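You operate a simulated robot arm through the tools that you are given. There is no shell and no other tool.

The job below is to be done with a simulated robot arm. You get a single attempt, and the scene is never put back.

Task
Press 3 portions of powder into the teal-band cup in the slider and stand it on the basin tiles.
Fine: teal rocker to Open before, back to Closed after; centre the slider; leave the white pump head and the knob alone. Set down upright: what you pick out. Where these are worked on the way, their far stop is far enough and under half their travel is too little: teal rocker.

Only the result counts: the job must be done as asked and must still hold three seconds after the hand-in. Knocking over, shifting, dropping, spilling or breaking anything else fails it.

Robot
A 7-joint arm with a fingered hand on a trunk, on a base that drives. Base frame: it is fixed to the floor where the robot stands at the start and does not move with it; the origin is under the middle of the robot, x ahead of it, y to its left, z up. Lengths are in m, angles in rad, forces in N, time in s.
With the tool pointing down near the work surface it reaches from about 0.2 to 0.66 m from the robot's upright axis, wherever it stands. Its first joint turns from -2.007 to 2.007 rad. Places, roughly: basin tiles [2.9, -0.5, 0.7]; orange slider [2.7, 1.6, 0.8]; purple-band cup, teal-band cup, yellow-band cup [2.5, 1.5, 0.75]; teal rocker [2.5, 1.7, 1]; white knob [2.9, 1.5, 1]; white pump head [2.8, 1.5, 1]; yellow pump head [2.4, 1.6, 1]. Payload 3.1 kg.
The TCP is the grasp point between the finger pads, 0.022 m short of the fingertips. In the tool frame z runs along the fingers and y along their closing line. The gripper opens to 0.112 m. The gripper's body begins 0.06 m behind the TCP. The gripper is a hand of 3 fingers: y runs from the thumb to the fingers, the wrist lies at [0, 0, -0.218] in the tool frame, and closing takes about 1.5 s.
Orientation is that of the tool frame in the base frame, as a unit quaternion [x, y, z, w]. With the fingers straight down and closing along the base's y, the tool's x points along the base's -x, its y along +y and its z along -z.

Tools
- The arm moves only by the tool servo_tool. Its argument "commands" is a list of rows, each a list of 7 numbers: the shift along the base's x, y, z in units of 100 mm (1.0 is 100 mm), then the turn, a rotation vector about the base's x, y, z in units of 90 degrees (1.0 is 90 degrees), then the opening, from 0 (shut) to 1 (fully open). In form: [[tx, ty, tz, wx, wy, wz, claw], ...]. A call has 1 to 20 rows; each row is the pose to reach, as a shift and turn from the pose commanded when the call began. A call with a number of a shift or a turn outside -1 to 1 is refused whole. A row lasts 0.2 s, in which the tool goes at most 0.05 m and 0.15 rad; a call with a longer step from one row to the next is refused whole, and so is a gripper value outside its range. A pose out of reach is approached as far as the arm can. The call stops where the force on the tool passes 40 N (or 10 N more than at its start, if that is more) or the arm is blocked; 0.2 s more then pass. The fingers move at their own pace (about 0.108 m/s each) and stop on an object; they squeeze with about 28 N. The grip force told is the motor's: it shows also when the fingers shut on nothing. Time passes only in rows, and 0.2 s behind the last, so rows that repeat a pose let the fingers close. The reply holds the time, the measured pose of the TCP, the force on the tool along the base axes, the opening and the grip force, in the units named above and with some noise, with the torque about the TCP (base axes, N m) and any sound that the robot's microphone picked up.
- Cameras (640 x 400 px; columns grow to the right, rows downward): "scene" is now at [0.0265, 0.1499, 1.582]; the picture's right is [-0.02, -1.00, 0.00], its down [-0.61, 0.01, -0.79] and it looks along [0.79, -0.02, -0.61] (base axes); focal length 290 px, centre (320, 200). "wrist" rides on the gripper at [0.066, 0.003, -0.08] in the tool frame; the picture's right is [-0.05, 1.00, 0.00], its down [-0.77, -0.04, -0.64] and it looks along [-0.64, -0.03, 0.77] (tool axes); focal length 275 px, centre (320, 200). There is no depth. A picture from a camera that has moved, and an enlarged one, comes with that camera's place and axes in the base frame and with its lens.
- grab_frame(camera): a new picture of that camera. No time passes.
- slide_trunk(by): slides the trunk up (or, below 0, down) by that many m; the arm and the scene camera ride with it, the base frame stays. It gives what a move gives, with no picture.
- drive_base(legs): drives the robot by 1 to 6 legs, each [ahead, left, turn to the left] in m, m and rad, along the robot's own axes; the way and the turn of a leg run together, so that a leg with both is an arc; at most 1.5 m and 3.142 rad a leg. The arm and the cameras ride along, it lands a little off, and it stops where it bumps. It gives what a move gives.
- set_grasp(shape): the hand has 3 fingers and takes this shape, open, in about a second: jaw (thumb against the fingers, like two jaws); tri (thumb and two fingers); tip (a fingertip pinch); poke (one finger out to press); point (the index stretched); flat (the hand flat); cup (the hand cupped); fist (a fist). The gripper value then closes the fingers along that shape, each until it touches; the sizes above hold for jaw. It gives what a move gives, with no picture.
- turn_head(pan, tilt): turns the head with the scene camera to pan (to the left, within 2.705 rad either way) and tilt (down, from -0.506 to 1.204), counted from straight ahead of the robot. It gives what a move gives.
- close_up(camera, box): a new picture of the part [left, top, right, bottom] of that camera's present view, enlarged. No time passes.
- close_job(): hands the job in; it is judged then, once.

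Places have to be worked out from the pictures, the camera data and where the tool is seen. Open the gripper and draw the arm clear of the work before you hand the job in, unless the task says otherwise.

The tools are called after "Call:" as a command line: name --pt "numbers of a row" for each row, then --argument value for the rest, lists and objects as JSON in quotes. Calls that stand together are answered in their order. servo_tool: Moves the arm, as the interface text tells. Its arguments: {"type":"object","properties":{"commands":{"type":"array"}},"required":["commands"]} The other tools are called the same way: slide_trunk (by) slides the trunk up or down; set_grasp (shape) gives the hand a shape; drive_base (legs) drives the base; turn_head (pan, tilt) turns the head that bears the scene camera; grab_frame (camera) takes a picture; close_up (camera, box) takes an enlarged picture of a part of a camera's view; close_job () hands the job in.

At the start:

```text
time: 0.0
tool_pos: [0.2839, 0.093, 1.0873]
tool_rot: [0.0, 1.0, 0.0, 0.0]
ft_force: [-0.3, 0.6, -1.0]
moment: [0.0, 0.04, -0.03]
grip_width: 0.1118
grip_force: 0.1
shape: jaw
trunk travel left (down, up): [-0.7, 0.29]
robot x, y, heading: [0.0021, -0.0027, 0.003]
head pan, tilt: [-0.023, 0.66]
```

scene: 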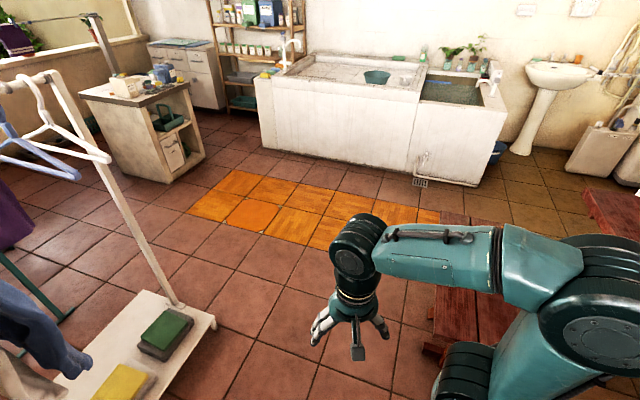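
wrist: 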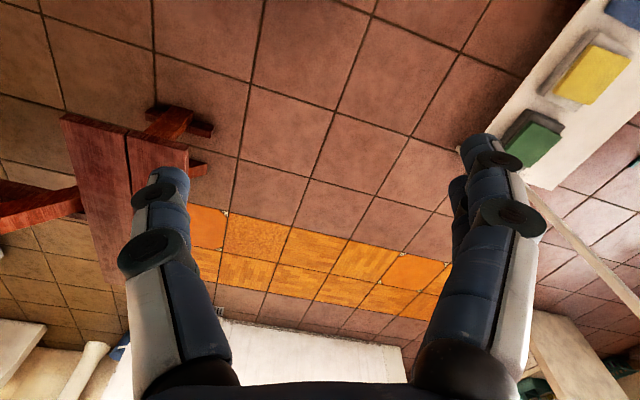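

The first view shows a cart at the left with pumps and cups, and the basin straight ahead. I look closer at both before driving.

Call:
close_up --camera "scene" --box '[70, 40, 230, 140]'

Call:
close_up --camera "scene" --box '[240, 30, 520, 205]'

```text
4.00 times, centred on (150, 90) of scene
camera zoom: at [0.0265, 0.1499, 1.582], right [-0.02, -1.0, 0.0], down [-0.61, 0.01, -0.79], along [0.79, -0.02, -0.61], focal length 1159 px, centre (1000, 640)
```

zoom: 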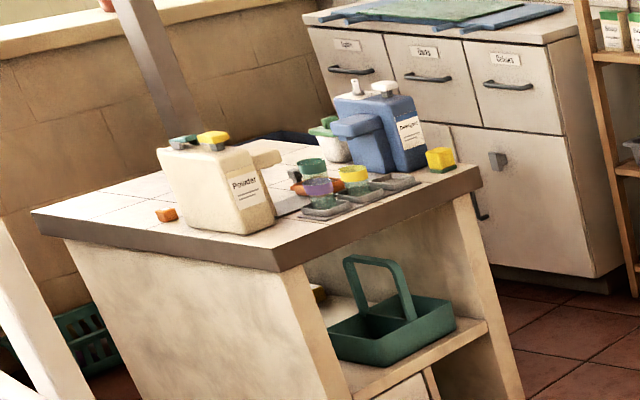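

```text
2.29 times, centred on (380, 118) of scene
camera zoom: at [0.0265, 0.1499, 1.582], right [-0.02, -1.0, 0.0], down [-0.61, 0.01, -0.79], along [0.79, -0.02, -0.61], focal length 662 px, centre (183, 389)
```

zoom: 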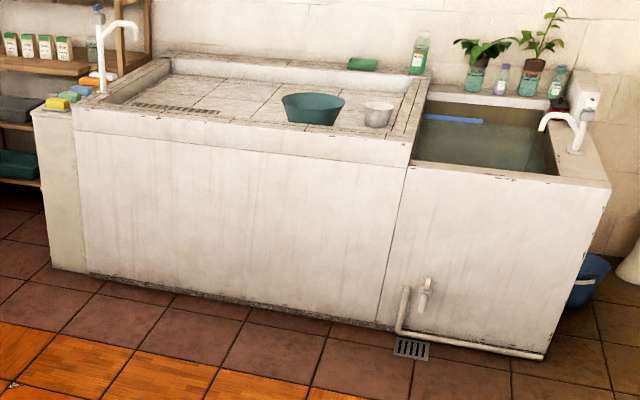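

The cart's open front faces roughly (-0.37, -0.93), and the free lane ahead runs between the rack (y≈0.7) and the bench (y≈-0.42). I drive straight along the lane first.

Call:
drive_base --legs '[[0.75, 0.1, 0], [0.75, 0.0, 0]]'

Call:
turn_head --pan 0.8 --tilt 0.5

Call:
grab_frame --camera "scene"

```text
time: 7.7
tool_pos: [1.7591, 0.2173, 1.0872]
tool_rot: [-0.015, 1.0, 0.0, 0.0]
ft_force: [-1.5, 0.2, -0.7]
moment: [0.01, 0.01, 0.04]
grip_width: 0.1118
grip_force: 0.0
shape: jaw
trunk travel left (down, up): [-0.7, 0.29]
robot x, y, heading: [1.4741, 0.1166, 0.034]
head pan, tilt: [-0.023, 0.66]
```

```text
time: 8.8
tool_pos: [1.7602, 0.2178, 1.0876]
tool_rot: [-0.014, 1.0, 0.001, 0.001]
ft_force: [0.3, -0.4, 0.6]
moment: [0.01, -0.02, 0.05]
grip_width: 0.112
grip_force: 0.0
shape: jaw
trunk travel left (down, up): [-0.7, 0.29]
robot x, y, heading: [1.4777, 0.1154, 0.028]
head pan, tilt: [0.799, 0.499]
```

```text
taken
camera scene: at [1.4752, 0.3337, 1.5963], right [0.74, -0.68, 0.0], down [-0.32, -0.35, -0.88], along [0.59, 0.65, -0.48], focal length 290 px, centre (320, 200)
```

scene: 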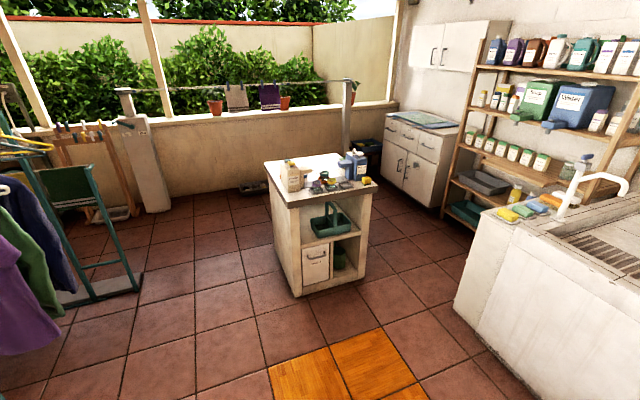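

The way to the cart is clear. I zoom in on the cart top.

Call:
close_up --camera "scene" --box '[256, 140, 384, 220]'

```text
5.00 times, centred on (320, 180) of scene
camera zoom: at [1.4752, 0.3337, 1.5963], right [0.74, -0.68, 0.0], down [-0.32, -0.35, -0.88], along [0.59, 0.65, -0.48], focal length 1448 px, centre (320, 300)
```

zoom: 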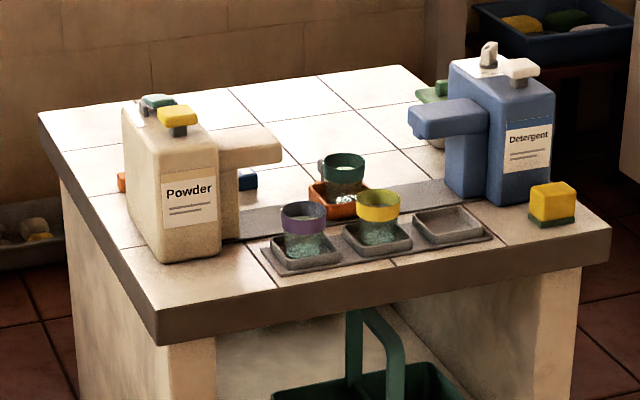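

The teal cup already sits in the orange slider on the rail, with the powder dispenser (yellow pump, teal rocker behind it) at the left end and the detergent one at the right. I drive to a staging spot in front of the cart, turned to face its front.

Call:
drive_base --legs '[[0.739, 0.608, 0], [0, 0, 1.163]]'

Call:
turn_head --pan -0.15 --tilt 0.75

Call:
grab_frame --camera "scene"

Call:
grab_frame --camera "wrist"

```text
time: 16.7
tool_pos: [2.1898, 1.0478, 1.0873]
tool_rot: [-0.579, 0.815, 0.0, 0.0]
ft_force: [-0.1, -0.3, -0.3]
moment: [-0.02, 0.01, -0.02]
grip_width: 0.112
grip_force: 0.1
shape: jaw
trunk travel left (down, up): [-0.7, 0.29]
robot x, y, heading: [2.1835, 0.7483, 1.235]
head pan, tilt: [0.799, 0.499]
```

```text
time: 17.9
tool_pos: [2.1905, 1.0475, 1.0873]
tool_rot: [-0.579, 0.815, 0.001, 0.0]
ft_force: [-0.1, -0.5, -0.1]
moment: [0.0, -0.01, -0.03]
grip_width: 0.1121
grip_force: 0.0
shape: jaw
trunk travel left (down, up): [-0.7, 0.29]
robot x, y, heading: [2.1839, 0.7506, 1.232]
head pan, tilt: [-0.15, 0.75]
```

```text
taken
camera scene: at [2.0583, 0.8148, 1.5744], right [0.88, -0.47, 0.0], down [-0.32, -0.6, -0.73], along [0.34, 0.65, -0.68], focal length 290 px, centre (320, 200)
```

scene: 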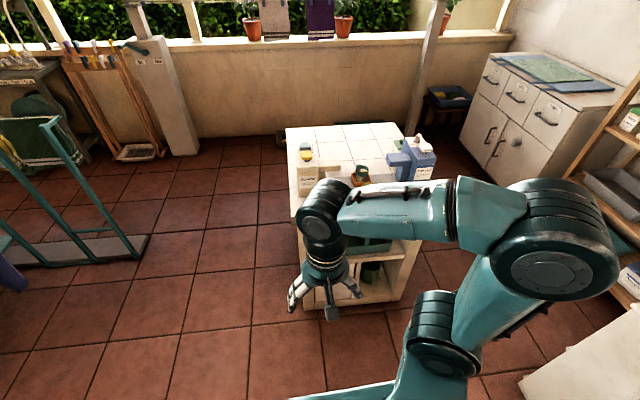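

```text
taken
camera wrist: at [2.1642, 0.9869, 1.1677], right [-0.93, 0.37, 0.0], down [0.29, 0.72, 0.64], along [0.24, 0.59, -0.77], focal length 275 px, centre (320, 200)
```

wrist: 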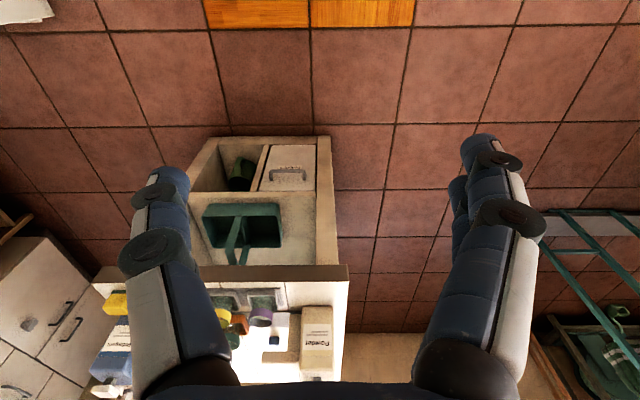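

The arm's elbow swings to the robot's right, and the cart is about 0.6 m ahead. I zoom in on the cart top and look down to judge the base's size.

Call:
close_up --camera "scene" --box '[270, 110, 450, 222]'

Call:
turn_head --pan -0.6 --tilt 1.2

Call:
grab_frame --camera "scene"

```text
3.56 times, centred on (360, 166) of scene
camera zoom: at [2.0583, 0.8148, 1.5744], right [0.88, -0.47, 0.0], down [-0.32, -0.6, -0.73], along [0.34, 0.65, -0.68], focal length 1030 px, centre (178, 321)
```

zoom: 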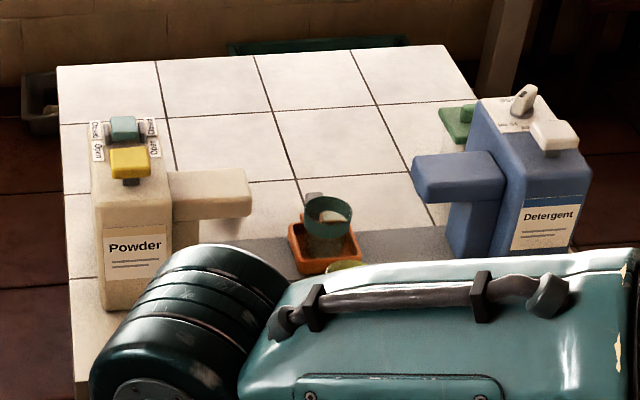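

```text
time: 18.9
tool_pos: [2.1903, 1.0485, 1.0864]
tool_rot: [-0.579, 0.816, 0.0, 0.0]
ft_force: [0.7, -0.5, -0.4]
moment: [0.01, -0.01, 0.04]
grip_width: 0.1118
grip_force: 0.0
shape: jaw
trunk travel left (down, up): [-0.7, 0.29]
robot x, y, heading: [2.1845, 0.7495, 1.235]
head pan, tilt: [-0.6, 1.201]
```

```text
taken
camera scene: at [2.0647, 0.7748, 1.5427], right [0.59, -0.81, 0.0], down [-0.75, -0.55, -0.36], along [0.29, 0.22, -0.93], focal length 290 px, centre (320, 200)
```

scene: 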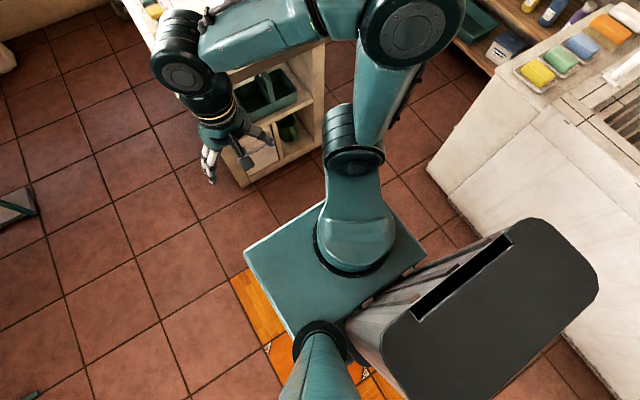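

The base under the carriage plate is hidden from this view. I turn the tool about the vertical so the wrist camera can look back at the base and show how far it reaches forward.

Call:
servo_tool --pt "0 0 0 0 0 0.09 1" --pt "0 0 0 0 0 0.18 1" --pt "0 0 0 0 0 0.27 1" --pt "0 0 0 0 0 0.36 1" --pt "0 0 0 0 0 0.45 1" --pt "0 0 0 0 0 0.54 1" --pt "0 0 0 0 0 0.63 1" --pt "0 0 0 0 0 0.72 1" --pt "0 0 0 0 0 0.81 1" --pt "0 0 0 0 0 0.9 1" --pt "0 0 0 0 0 0.98 1"

Call:
grab_frame --camera "wrist"

```text
time: 21.2
tool_pos: [2.1911, 1.0475, 1.0873]
tool_rot: [0.983, -0.181, 0.0, 0.0]
ft_force: [0.3, -0.6, 0.3]
moment: [0.02, 0.0, 0.03]
grip_width: 0.1118
grip_force: 0.2
shape: jaw
trunk travel left (down, up): [-0.7, 0.29]
robot x, y, heading: [2.1855, 0.7525, 1.232]
head pan, tilt: [-0.6, 1.201]
```

```text
taken
camera wrist: at [2.2495, 1.0222, 1.1679], right [-0.4, -0.92, 0.0], down [-0.71, 0.31, 0.64], along [-0.58, 0.25, -0.77], focal length 275 px, centre (320, 200)
```

wrist: 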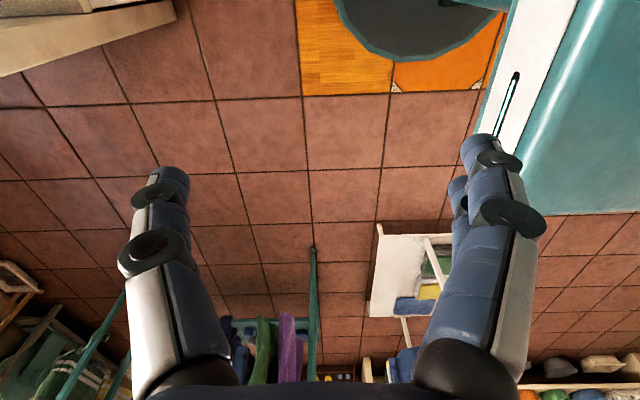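

The base is a round disc of about 0.28 m radius, so I can stand about 0.38 m from the cart edge. I turn the tool back and drive forward most of the way.

Call:
servo_tool --pt "0 0 0 0 0 -0.09 1" --pt "0 0 0 0 0 -0.18 1" --pt "0 0 0 0 0 -0.27 1" --pt "0 0 0 0 0 -0.36 1" --pt "0 0 0 0 0 -0.45 1" --pt "0 0 0 0 0 -0.54 1" --pt "0 0 0 0 0 -0.63 1" --pt "0 0 0 0 0 -0.72 1" --pt "0 0 0 0 0 -0.81 1" --pt "0 0 0 0 0 -0.9 1" --pt "0 0 0 0 0 -0.98 1"

Call:
drive_base --legs '[[0.29, 0.01, -0.04]]'

Call:
turn_head --pan -0.1 --tilt 1.0

Call:
grab_frame --camera "scene"

Call:
grab_frame --camera "wrist"

```text
time: 23.6
tool_pos: [2.1904, 1.0484, 1.0882]
tool_rot: [-0.578, 0.816, 0.0, 0.0]
ft_force: [0.6, 0.5, -0.9]
moment: [0.0, 0.01, 0.03]
grip_width: 0.1121
grip_force: 0.0
shape: jaw
trunk travel left (down, up): [-0.7, 0.29]
robot x, y, heading: [2.1845, 0.7521, 1.234]
head pan, tilt: [-0.6, 1.201]
```

```text
time: 25.7
tool_pos: [2.2945, 1.3305, 1.0864]
tool_rot: [-0.565, 0.825, 0.0, -0.001]
ft_force: [0.2, 0.0, 0.8]
moment: [-0.05, 0.01, 0.01]
grip_width: 0.1118
grip_force: 0.1
shape: jaw
trunk travel left (down, up): [-0.7, 0.29]
robot x, y, heading: [2.2761, 1.0329, 1.204]
head pan, tilt: [-0.6, 1.201]
```

```text
time: 26.6
tool_pos: [2.2927, 1.3302, 1.0881]
tool_rot: [-0.566, 0.824, 0.001, 0.0]
ft_force: [-0.2, 0.7, 0.3]
moment: [0.0, -0.01, -0.01]
grip_width: 0.1119
grip_force: 0.0
shape: jaw
trunk travel left (down, up): [-0.7, 0.29]
robot x, y, heading: [2.2781, 1.0347, 1.2]
head pan, tilt: [-0.099, 1.0]
```

```text
taken
camera scene: at [2.1441, 1.0918, 1.5552], right [0.89, -0.45, 0.0], down [-0.38, -0.75, -0.54], along [0.24, 0.48, -0.84], focal length 290 px, centre (320, 200)
```

scene: 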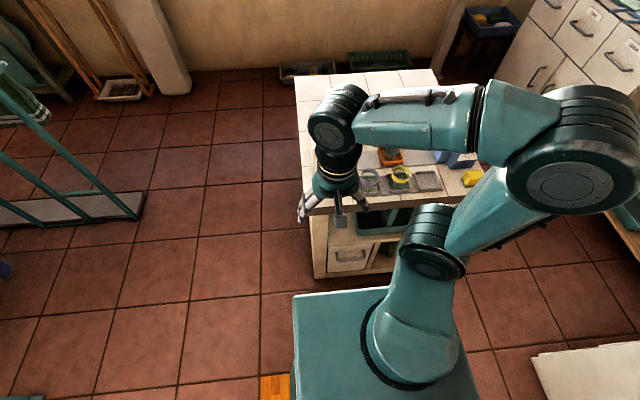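

```text
taken
camera wrist: at [2.2649, 1.2704, 1.1676], right [-0.92, 0.4, 0.0], down [0.31, 0.71, 0.64], along [0.26, 0.58, -0.77], focal length 275 px, centre (320, 200)
```

wrist: 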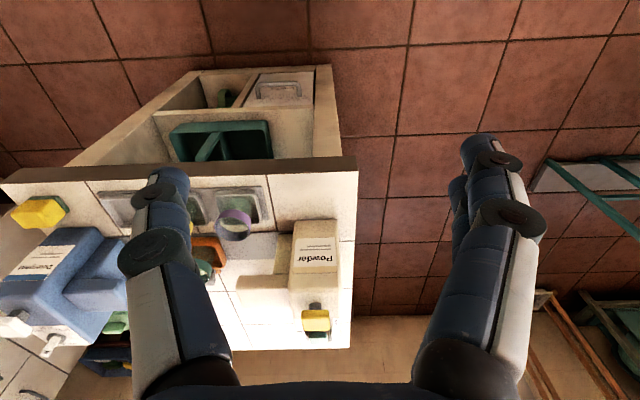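

Both cameras put the cart's front-left top corner near (2.31, 1.51), z≈0.79, so I am 0.46 m from the edge. I move 0.085 m closer, and raise nothing yet.

Call:
drive_base --legs '[[0.085, 0.0, 0.0]]'

Call:
turn_head --pan -0.15 --tilt 0.85

Call:
grab_frame --camera "scene"

Call:
grab_frame --camera "wrist"

```text
time: 27.7
tool_pos: [2.3238, 1.4114, 1.0873]
tool_rot: [-0.567, 0.824, 0.001, 0.0]
ft_force: [-0.7, -0.5, 0.2]
moment: [-0.03, 0.01, 0.01]
grip_width: 0.1121
grip_force: 0.1
shape: jaw
trunk travel left (down, up): [-0.7, 0.29]
robot x, y, heading: [2.3045, 1.1128, 1.204]
head pan, tilt: [-0.099, 1.0]
```

```text
time: 28.4
tool_pos: [2.3231, 1.4109, 1.0875]
tool_rot: [-0.567, 0.824, 0.0, 0.0]
ft_force: [-0.1, 0.1, 0.1]
moment: [0.01, -0.01, -0.01]
grip_width: 0.1116
grip_force: 0.0
shape: jaw
trunk travel left (down, up): [-0.7, 0.29]
robot x, y, heading: [2.3068, 1.1124, 1.21]
head pan, tilt: [-0.15, 0.85]
```

```text
taken
camera scene: at [2.182, 1.1774, 1.5663], right [0.87, -0.49, 0.0], down [-0.37, -0.65, -0.66], along [0.33, 0.57, -0.75], focal length 290 px, centre (320, 200)
```

scene: 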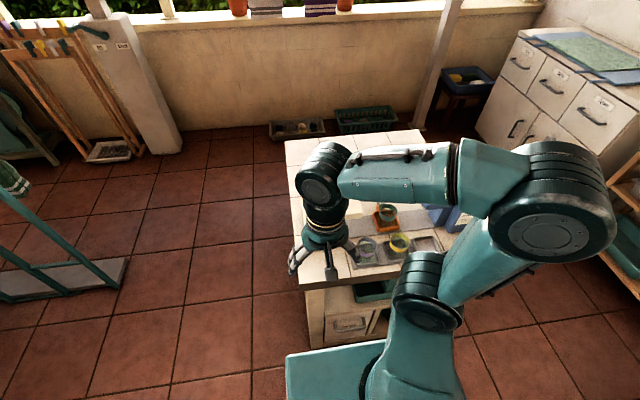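

```text
taken
camera wrist: at [2.2954, 1.3504, 1.1677], right [-0.92, 0.4, 0.0], down [0.31, 0.71, 0.64], along [0.26, 0.58, -0.77], focal length 275 px, centre (320, 200)
```

wrist: 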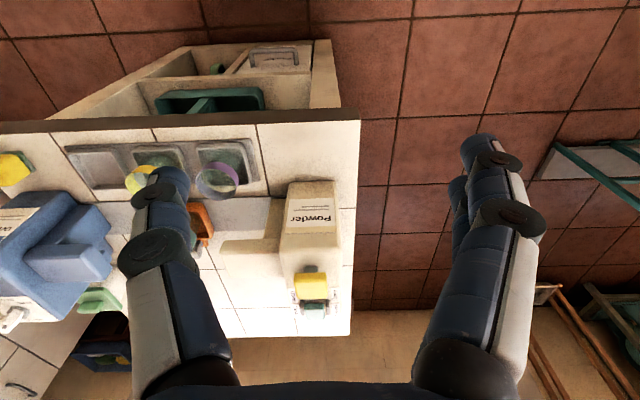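

The wrist camera sees the powder dispenser well. I enlarge the rocker/pump and the slider regions.

Call:
close_up --camera "wrist" --box '[264, 250, 360, 310]'

Call:
close_up --camera "wrist" --box '[180, 130, 372, 250]'

Call:
close_up --camera "scene" --box '[280, 150, 472, 270]'

```text
6.67 times, centred on (312, 280) of wrist
camera zoom: at [2.2954, 1.3504, 1.1677], right [-0.92, 0.4, 0.0], down [0.31, 0.71, 0.64], along [0.26, 0.58, -0.77], focal length 1835 px, centre (373, -333)
```

zoom: 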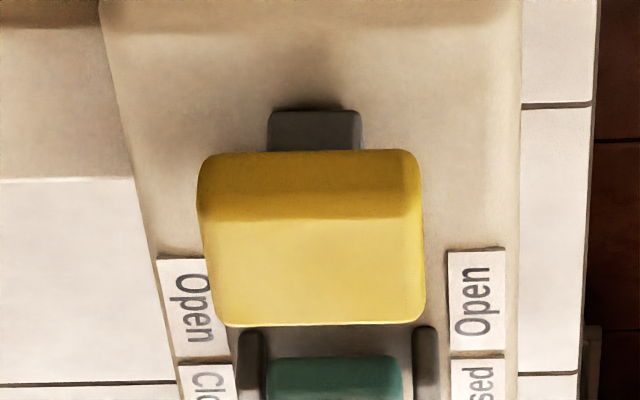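

```text
3.33 times, centred on (276, 190) of wrist
camera zoom: at [2.2954, 1.3504, 1.1677], right [-0.92, 0.4, 0.0], down [0.31, 0.71, 0.64], along [0.26, 0.58, -0.77], focal length 918 px, centre (467, 233)
```

zoom: 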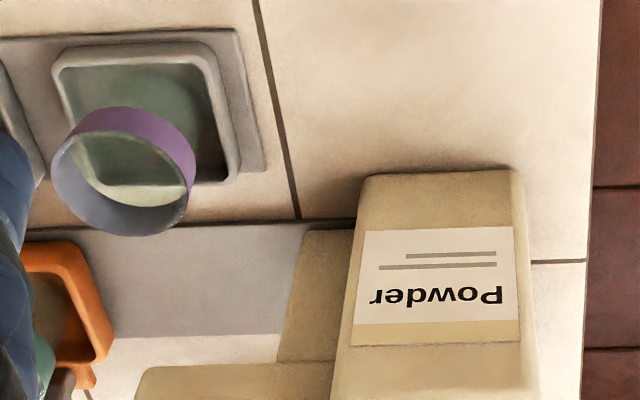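

```text
3.33 times, centred on (376, 210) of scene
camera zoom: at [2.182, 1.1774, 1.5663], right [0.87, -0.49, 0.0], down [-0.37, -0.65, -0.66], along [0.33, 0.57, -0.75], focal length 966 px, centre (133, 167)
```

zoom: 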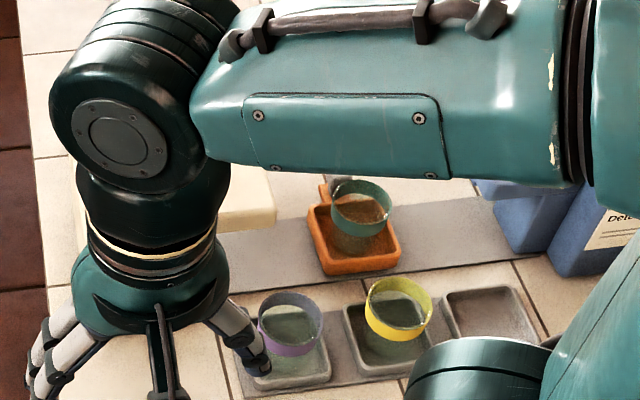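

Labels read "Open" at the front side and "Closed" at the back of the rocker. I lift the tool and shift so the wrist camera looks at the rocker and pump from higher up.

Call:
servo_tool --pt "0.0 0.0 0.3 0 0 0 1" --pt "0.1 0.1 0.6 0 0 0 1" --pt "0.3 0.3 0.9 0 0 0 1" --pt "0.5 0.55 1.0 0 0 0 1"

Call:
grab_frame --camera "wrist"

Call:
close_up --camera "wrist" --box '[240, 160, 400, 260]'

Call:
grab_frame --camera "scene"

```text
time: 29.4
tool_pos: [2.3747, 1.4652, 1.188]
tool_rot: [-0.567, 0.824, -0.001, 0.0]
ft_force: [0.3, 0.5, -0.5]
moment: [-0.01, 0.04, 0.0]
grip_width: 0.1122
grip_force: 0.1
shape: jaw
trunk travel left (down, up): [-0.7, 0.29]
robot x, y, heading: [2.307, 1.1094, 1.203]
head pan, tilt: [-0.15, 0.85]
```

```text
taken
camera wrist: at [2.3458, 1.4052, 1.2674], right [-0.92, 0.4, 0.0], down [0.31, 0.71, 0.64], along [0.26, 0.58, -0.77], focal length 275 px, centre (320, 200)
```

wrist: 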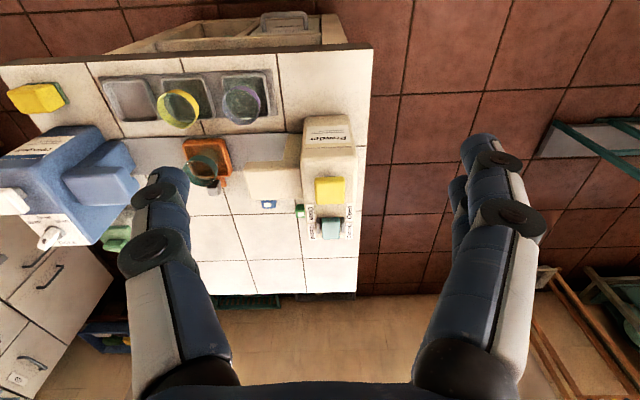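

```text
4.00 times, centred on (320, 210) of wrist
camera zoom: at [2.3458, 1.4052, 1.2674], right [-0.92, 0.4, 0.0], down [0.31, 0.71, 0.64], along [0.26, 0.58, -0.77], focal length 1101 px, centre (320, 160)
```

zoom: 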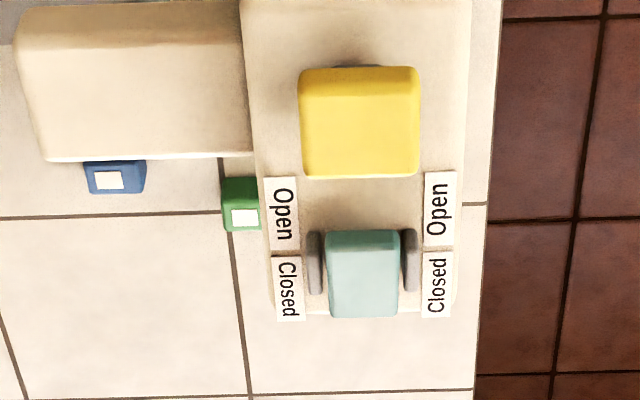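

```text
taken
camera scene: at [2.1824, 1.1787, 1.5663], right [0.87, -0.49, 0.0], down [-0.37, -0.65, -0.66], along [0.33, 0.57, -0.75], focal length 290 px, centre (320, 200)
```

scene: 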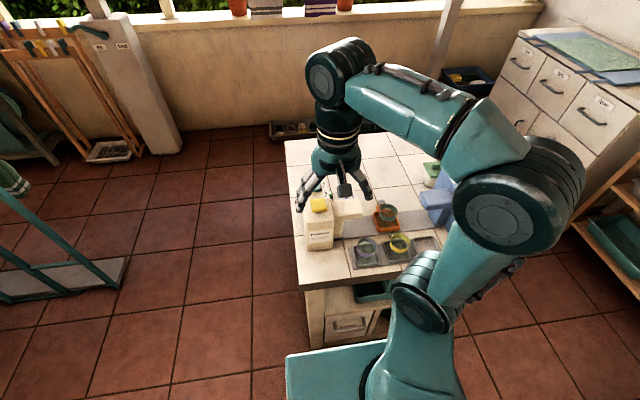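

The teal paddle sits between two grey cheeks behind the yellow head. I need to know how it tilts, so I zoom in from the head camera.

Call:
close_up --camera "scene" --box '[288, 175, 352, 215]'

Call:
close_up --camera "scene" --box '[330, 180, 474, 270]'

Call:
close_up --camera "wrist" --box '[302, 210, 358, 245]'

```text
10.00 times, centred on (320, 195) of scene
camera zoom: at [2.1824, 1.1787, 1.5663], right [0.87, -0.49, 0.0], down [-0.37, -0.65, -0.66], along [0.33, 0.57, -0.75], focal length 2896 px, centre (320, 250)
```

zoom: 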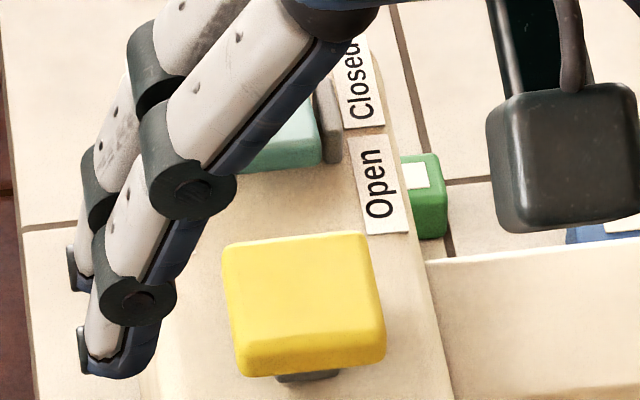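

```text
4.44 times, centred on (402, 225) of scene
camera zoom: at [2.1824, 1.1787, 1.5663], right [0.87, -0.49, 0.0], down [-0.37, -0.65, -0.66], along [0.33, 0.57, -0.75], focal length 1287 px, centre (-44, 89)
```

zoom: 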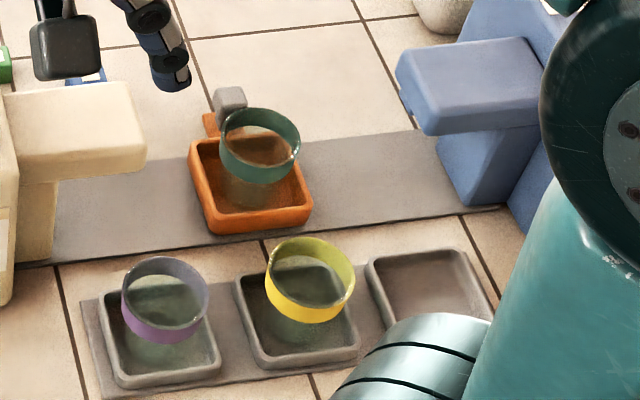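

```text
11.43 times, centred on (330, 228) of wrist
camera zoom: at [2.3458, 1.4052, 1.2674], right [-0.92, 0.4, 0.0], down [0.31, 0.71, 0.64], along [0.26, 0.58, -0.77], focal length 3146 px, centre (206, -114)
```

zoom: 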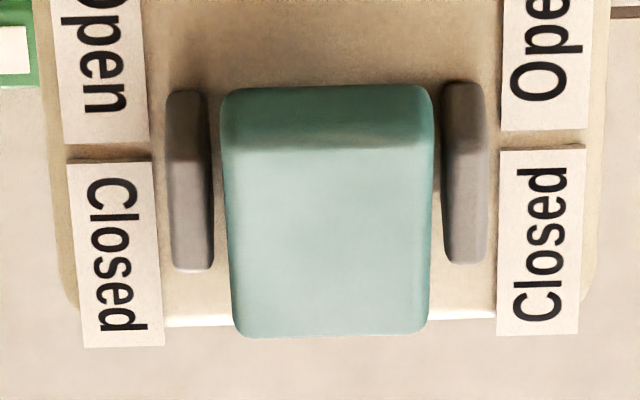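

Triangulating two wrist views gives: container top z≈0.955, yellow head centre ≈(2.418, 1.605, 0.994), rocker pivot ≈(2.453, 1.693) with paddle top z≈0.975. Next I move the tool so the wrist camera sees the slider and spouts.

Call:
servo_tool --pt "0.3 -0.35 0 0 0 0 1" --pt "0.6 -0.7 0 0 0 0 1" --pt "0.9 -1.0 0 0 0 0 1"

Call:
servo_tool --pt "0.3 -0.35 0 0 0 0 1" --pt "0.6 -0.8 0 0 0 0 1"

Call:
grab_frame --camera "wrist"

Call:
close_up --camera "wrist" --box '[240, 160, 400, 260]'

Call:
grab_frame --camera "scene"

```text
time: 30.2
tool_pos: [2.463, 1.365, 1.1882]
tool_rot: [-0.567, 0.824, 0.001, 0.0]
ft_force: [-0.8, 0.1, 0.0]
moment: [-0.01, -0.02, 0.0]
grip_width: 0.1117
grip_force: 0.1
shape: jaw
trunk travel left (down, up): [-0.7, 0.29]
robot x, y, heading: [2.3101, 1.1097, 1.208]
head pan, tilt: [-0.15, 0.85]
```

```text
refused: row 2 steps farther than a row can; nothing moved
```

```text
taken
camera wrist: at [2.4355, 1.3042, 1.2681], right [-0.92, 0.4, 0.0], down [0.31, 0.71, 0.64], along [0.25, 0.58, -0.77], focal length 275 px, centre (320, 200)
```

wrist: 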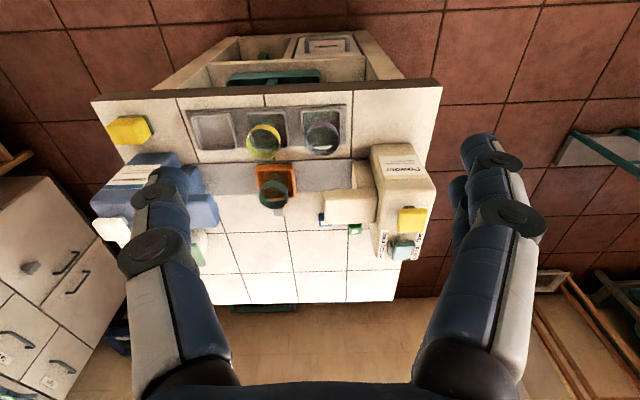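

```text
4.00 times, centred on (320, 210) of wrist
camera zoom: at [2.4355, 1.3042, 1.2681], right [-0.92, 0.4, 0.0], down [0.31, 0.71, 0.64], along [0.25, 0.58, -0.77], focal length 1101 px, centre (320, 160)
```

zoom: 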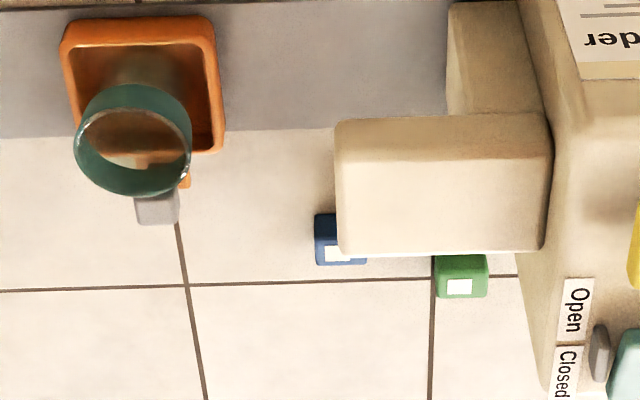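

```text
taken
camera scene: at [2.1823, 1.1756, 1.5665], right [0.87, -0.49, 0.0], down [-0.37, -0.65, -0.66], along [0.33, 0.57, -0.75], focal length 290 px, centre (320, 200)
```

scene: 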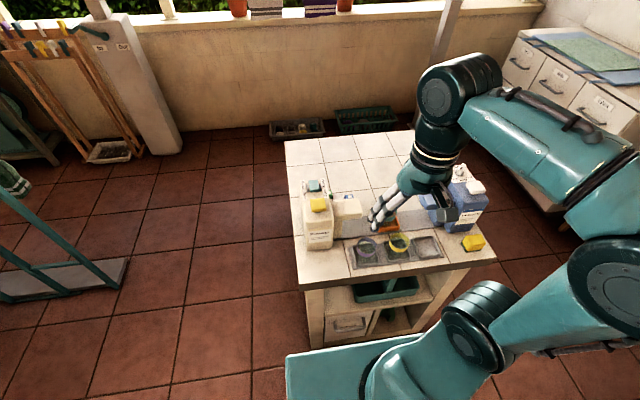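

The slider sits midway along the rail at present, and the head camera now has a clear view of the powder dispenser. I zoom in on it.

Call:
close_up --camera "scene" --box '[296, 172, 376, 222]'

Call:
close_up --camera "wrist" --box '[190, 140, 360, 246]'

Call:
close_up --camera "scene" --box '[304, 174, 336, 194]'

```text
8.00 times, centred on (336, 197) of scene
camera zoom: at [2.1823, 1.1756, 1.5665], right [0.87, -0.49, 0.0], down [-0.37, -0.65, -0.66], along [0.33, 0.57, -0.75], focal length 2317 px, centre (192, 224)
```

zoom: 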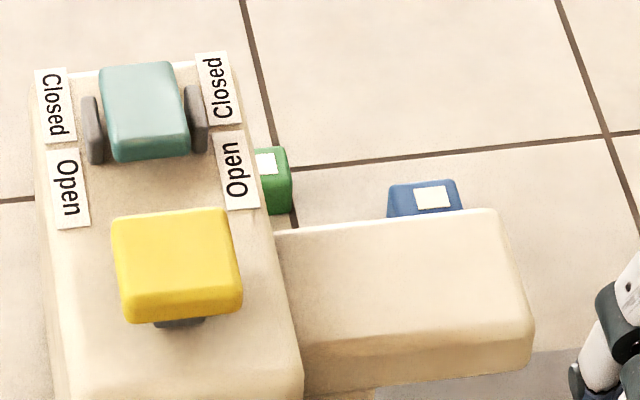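

```text
3.76 times, centred on (275, 193) of wrist
camera zoom: at [2.4355, 1.3042, 1.2681], right [-0.92, 0.4, 0.0], down [0.31, 0.71, 0.64], along [0.25, 0.58, -0.77], focal length 1036 px, centre (489, 226)
```

zoom: 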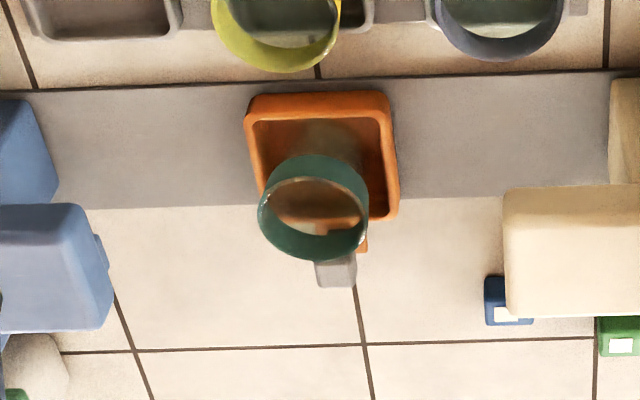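

```text
16.00 times, centred on (320, 184) of scene
camera zoom: at [2.1823, 1.1756, 1.5665], right [0.87, -0.49, 0.0], down [-0.37, -0.65, -0.66], along [0.33, 0.57, -0.75], focal length 4634 px, centre (320, 456)
```

zoom: 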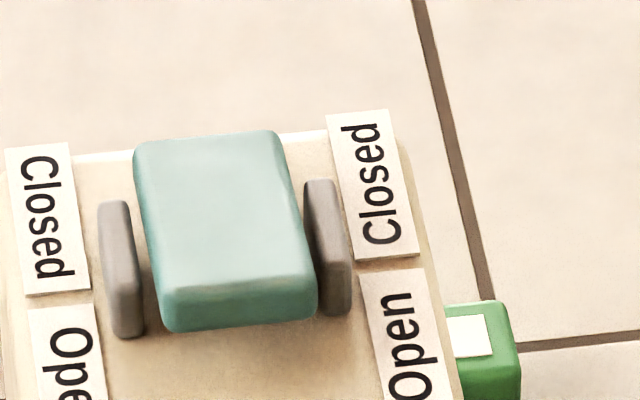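

The slider (tray centre ≈(2.642, 1.567)) is centred on the rail now, and its grey grip block is behind it at about (2.668, 1.624, 0.844). The powder spout tip lies about 0.09 m to its left. I check what the poke shape looks like for pressing.

Call:
set_grasp --shape "poke"

Call:
grab_frame --camera "wrist"

Call:
close_up --camera "scene" --box '[330, 120, 490, 220]'

```text
time: 31.1
tool_pos: [2.4639, 1.3672, 1.1865]
tool_rot: [-0.567, 0.824, 0.0, 0.0]
ft_force: [0.2, 0.5, -0.7]
moment: [0.0, 0.03, -0.02]
grip_width: 0.0
grip_force: 0.0
shape: poke
trunk travel left (down, up): [-0.7, 0.29]
robot x, y, heading: [2.3067, 1.1116, 1.206]
head pan, tilt: [-0.15, 0.85]
```

```text
taken
camera wrist: at [2.4351, 1.3063, 1.2679], right [-0.92, 0.4, 0.0], down [0.31, 0.71, 0.64], along [0.26, 0.58, -0.77], focal length 275 px, centre (320, 200)
```

wrist: 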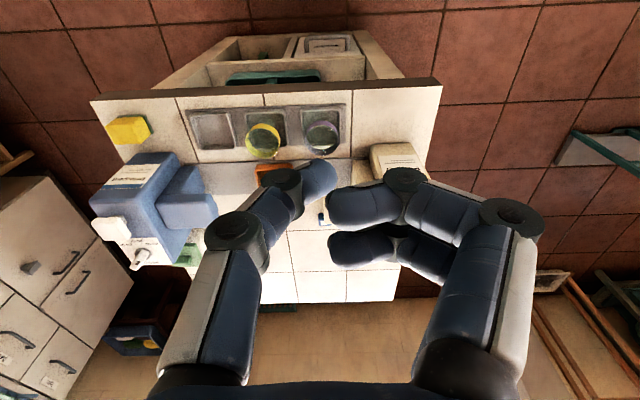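

```text
4.00 times, centred on (410, 170) of scene
camera zoom: at [2.1822, 1.1774, 1.5664], right [0.87, -0.49, 0.0], down [-0.37, -0.65, -0.66], along [0.33, 0.57, -0.75], focal length 1159 px, centre (-40, 320)
```

zoom: 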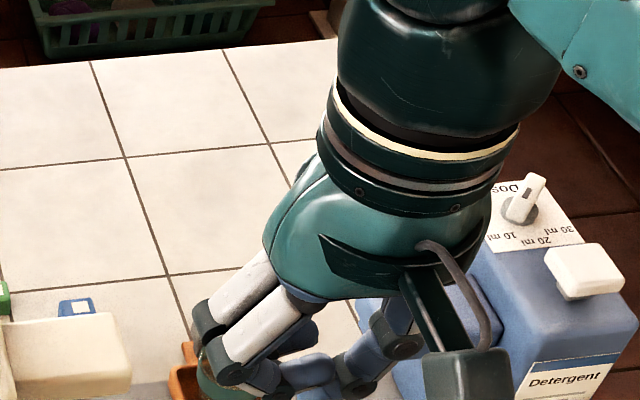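

In poke the thumb tip comes to about the tool axis while the other fingers curl. I check how the shape looks with the gripper value at 0.

Call:
servo_tool --pt "0 0 0 0 0 0 0" --pt "0 0 0 0 0 0 0" --pt "0 0 0 0 0 0 0" --pt "0 0 0 0 0 0 0" --pt "0 0 0 0 0 0 0"

Call:
grab_frame --camera "wrist"

Call:
set_grasp --shape "point"

Call:
grab_frame --camera "wrist"

```text
time: 32.3
tool_pos: [2.4634, 1.3671, 1.188]
tool_rot: [-0.567, 0.824, 0.0, 0.0]
ft_force: [-0.3, 0.2, 1.5]
moment: [-0.02, 0.0, 0.03]
grip_width: 0.0
grip_force: 28.1
shape: jaw
trunk travel left (down, up): [-0.7, 0.29]
robot x, y, heading: [2.304, 1.1119, 1.202]
head pan, tilt: [-0.15, 0.85]
```

```text
taken
camera wrist: at [2.4352, 1.3063, 1.2678], right [-0.92, 0.4, 0.0], down [0.31, 0.71, 0.64], along [0.26, 0.58, -0.77], focal length 275 px, centre (320, 200)
```

wrist: 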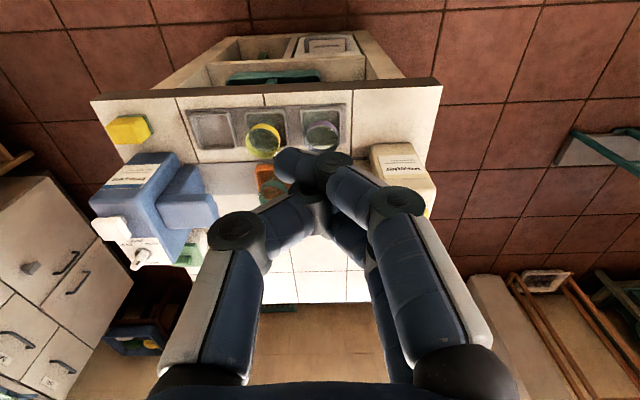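

```text
time: 33.2
tool_pos: [2.4639, 1.3655, 1.1876]
tool_rot: [-0.566, 0.824, 0.0, -0.001]
ft_force: [-0.1, 0.2, -0.5]
moment: [0.0, -0.01, -0.03]
grip_width: 0.0
grip_force: 0.0
shape: point
trunk travel left (down, up): [-0.7, 0.29]
robot x, y, heading: [2.3037, 1.1117, 1.206]
head pan, tilt: [-0.15, 0.85]
```

```text
taken
camera wrist: at [2.4352, 1.3063, 1.2678], right [-0.92, 0.4, 0.0], down [0.31, 0.71, 0.64], along [0.26, 0.58, -0.77], focal length 275 px, centre (320, 200)
```

wrist: 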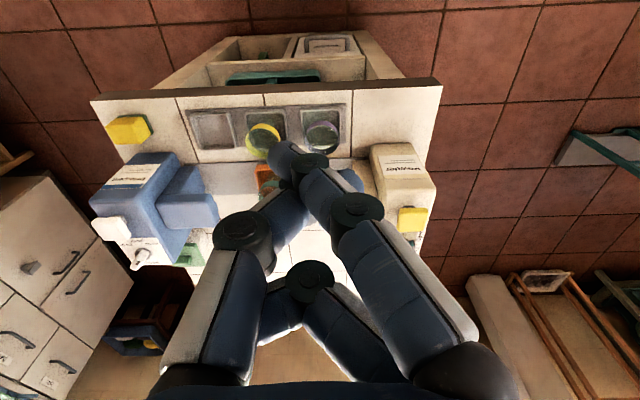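

Commanding 0 turned poke into a closed jaw. I set poke again and test whether rows with value 1 keep that shape.

Call:
set_grasp --shape "poke"

Call:
servo_tool --pt "-0.2 0.0 0 0 0 0 1" --pt "-0.5 0.1 0 0 0 0 1" --pt "-0.9 0.2 0 0 0 0 1" --pt "-0.9 0.2 0 0 0 0 1"

Call:
grab_frame --camera "wrist"

Call:
close_up --camera "scene" --box '[270, 120, 430, 220]'

```text
time: 34.1
tool_pos: [2.4636, 1.3671, 1.1876]
tool_rot: [-0.567, 0.824, 0.0, 0.0]
ft_force: [0.2, 0.5, -0.2]
moment: [-0.01, -0.03, 0.0]
grip_width: 0.0
grip_force: 0.1
shape: poke
trunk travel left (down, up): [-0.7, 0.29]
robot x, y, heading: [2.3096, 1.1142, 1.206]
head pan, tilt: [-0.15, 0.85]
```

```text
time: 35.1
tool_pos: [2.3725, 1.3864, 1.1893]
tool_rot: [-0.565, 0.825, 0.002, 0.001]
ft_force: [-0.1, -0.9, 0.2]
moment: [0.03, -0.01, 0.02]
grip_width: 0.0003
grip_force: 0.0
shape: poke
trunk travel left (down, up): [-0.7, 0.29]
robot x, y, heading: [2.3071, 1.1129, 1.202]
head pan, tilt: [-0.15, 0.85]
```

```text
taken
camera wrist: at [2.345, 1.3255, 1.2698], right [-0.92, 0.4, 0.0], down [0.31, 0.71, 0.64], along [0.26, 0.58, -0.77], focal length 275 px, centre (320, 200)
```

wrist: 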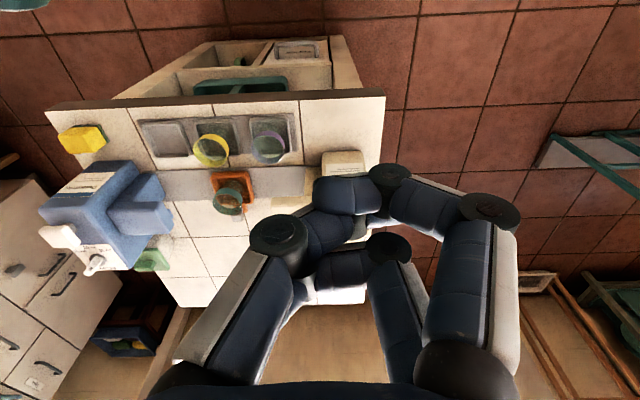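

```text
4.00 times, centred on (350, 170) of scene
camera zoom: at [2.1831, 1.1763, 1.5665], right [0.87, -0.49, 0.0], down [-0.37, -0.65, -0.66], along [0.33, 0.57, -0.75], focal length 1159 px, centre (200, 320)
```

zoom: 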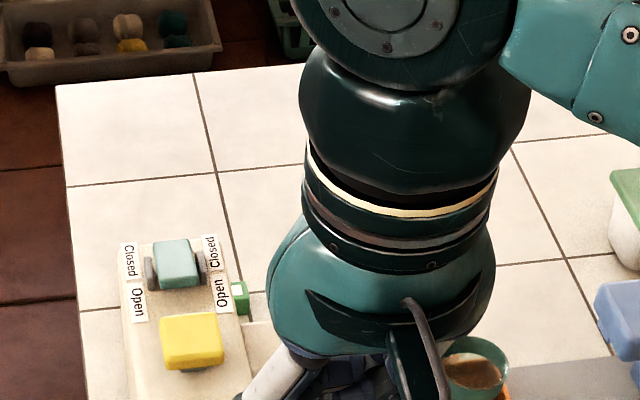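

The shape is still evolving between pictures, so I check the plain closed jaw, whose dimensions are given.

Call:
set_grasp --shape "jaw"

Call:
servo_tool --pt "0 0 0 0 0 0 0" --pt "0 0 0 0 0 0 0" --pt "0 0 0 0 0 0 0" --pt "0 0 0 0 0 0 0" --pt "0 0 0 0 0 0 0" --pt "0 0 0 0 0 0 0" --pt "0 0 0 0 0 0 0" --pt "0 0 0 0 0 0 0"

Call:
grab_frame --camera "wrist"

Call:
set_grasp --shape "poke"

Call:
servo_tool --pt "0 0 0 0 0 0 1" --pt "0 0 0 0 0 0 1" --pt "0 0 0 0 0 0 1" --pt "0 0 0 0 0 0 1" --pt "0 0 0 0 0 0 1"

Call:
grab_frame --camera "wrist"

```text
time: 36.0
tool_pos: [2.3724, 1.3864, 1.1896]
tool_rot: [-0.566, 0.824, -0.001, 0.0]
ft_force: [1.2, -0.4, 0.1]
moment: [0.02, -0.01, -0.04]
grip_width: 0.0161
grip_force: 0.1
shape: jaw
trunk travel left (down, up): [-0.7, 0.29]
robot x, y, heading: [2.3081, 1.109, 1.204]
head pan, tilt: [-0.15, 0.85]
```

```text
time: 37.8
tool_pos: [2.373, 1.3867, 1.1895]
tool_rot: [-0.567, 0.824, 0.0, 0.001]
ft_force: [0.2, -0.7, 0.3]
moment: [-0.02, 0.02, 0.01]
grip_width: 0.0
grip_force: 27.4
shape: jaw
trunk travel left (down, up): [-0.7, 0.29]
robot x, y, heading: [2.3072, 1.1143, 1.206]
head pan, tilt: [-0.15, 0.85]
```

```text
taken
camera wrist: at [2.3446, 1.3266, 1.2696], right [-0.92, 0.4, 0.0], down [0.31, 0.71, 0.64], along [0.26, 0.58, -0.77], focal length 275 px, centre (320, 200)
```

wrist: 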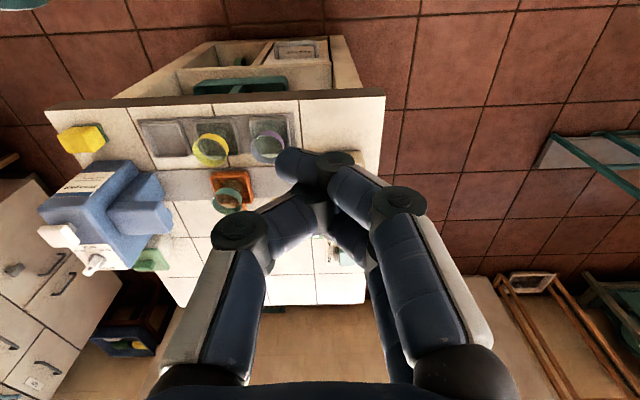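

```text
time: 38.7
tool_pos: [2.3725, 1.3865, 1.1904]
tool_rot: [-0.567, 0.824, 0.0, 0.0]
ft_force: [-0.7, -0.4, 0.1]
moment: [-0.03, -0.01, 0.04]
grip_width: 0.0002
grip_force: 0.2
shape: poke
trunk travel left (down, up): [-0.7, 0.29]
robot x, y, heading: [2.3084, 1.112, 1.201]
head pan, tilt: [-0.15, 0.85]
```

```text
time: 39.9
tool_pos: [2.3737, 1.3862, 1.1891]
tool_rot: [-0.566, 0.824, 0.0, 0.0]
ft_force: [-0.8, 0.9, -0.1]
moment: [0.02, -0.01, -0.02]
grip_width: 0.0
grip_force: 0.1
shape: poke
trunk travel left (down, up): [-0.7, 0.29]
robot x, y, heading: [2.3036, 1.1116, 1.201]
head pan, tilt: [-0.15, 0.85]
```

```text
taken
camera wrist: at [2.3446, 1.3266, 1.2696], right [-0.92, 0.4, 0.0], down [0.31, 0.71, 0.64], along [0.26, 0.58, -0.77], focal length 275 px, centre (320, 200)
```

wrist: 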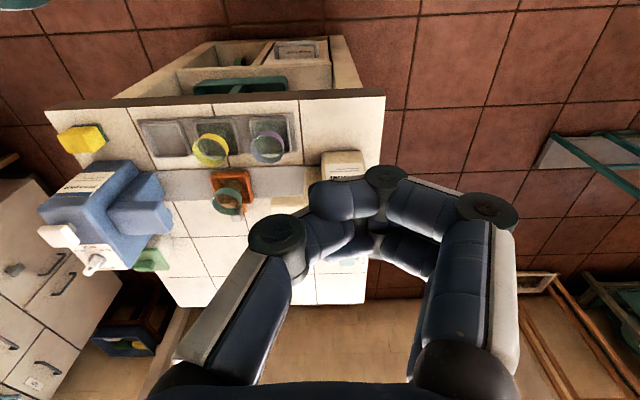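

Plan: for pressing I'll use the thumb of the open jaw (a single vertical fingertip about 0.061 m to the robot's right of the TCP); for sliding I'll use the grip block at the slider's back. I reset to jaw and look closely at that block.

Call:
set_grasp --shape "jaw"

Call:
close_up --camera "wrist" --box '[190, 150, 286, 210]'

Call:
close_up --camera "scene" --box '[340, 170, 436, 230]'

```text
time: 40.8
tool_pos: [2.3732, 1.3861, 1.1892]
tool_rot: [-0.567, 0.824, 0.0, 0.0]
ft_force: [-0.4, 0.0, 0.2]
moment: [0.01, -0.02, 0.0]
grip_width: 0.1118
grip_force: 0.0
shape: jaw
trunk travel left (down, up): [-0.7, 0.29]
robot x, y, heading: [2.3102, 1.1094, 1.204]
head pan, tilt: [-0.15, 0.85]
```

```text
6.67 times, centred on (238, 180) of wrist
camera zoom: at [2.3446, 1.3266, 1.2696], right [-0.92, 0.4, 0.0], down [0.31, 0.71, 0.64], along [0.26, 0.58, -0.77], focal length 1835 px, centre (867, 333)
```

zoom: 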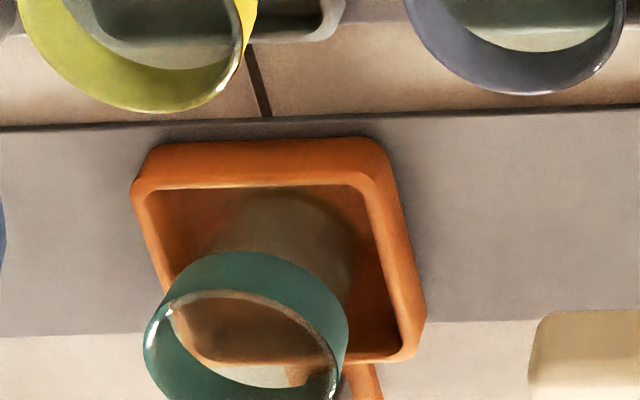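

```text
6.67 times, centred on (388, 200) of scene
camera zoom: at [2.1822, 1.1777, 1.5663], right [0.87, -0.49, 0.0], down [-0.37, -0.65, -0.66], along [0.33, 0.57, -0.75], focal length 1931 px, centre (-133, 200)
```

zoom: 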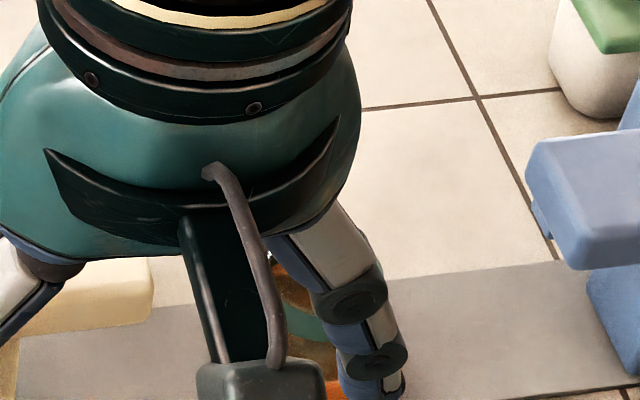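

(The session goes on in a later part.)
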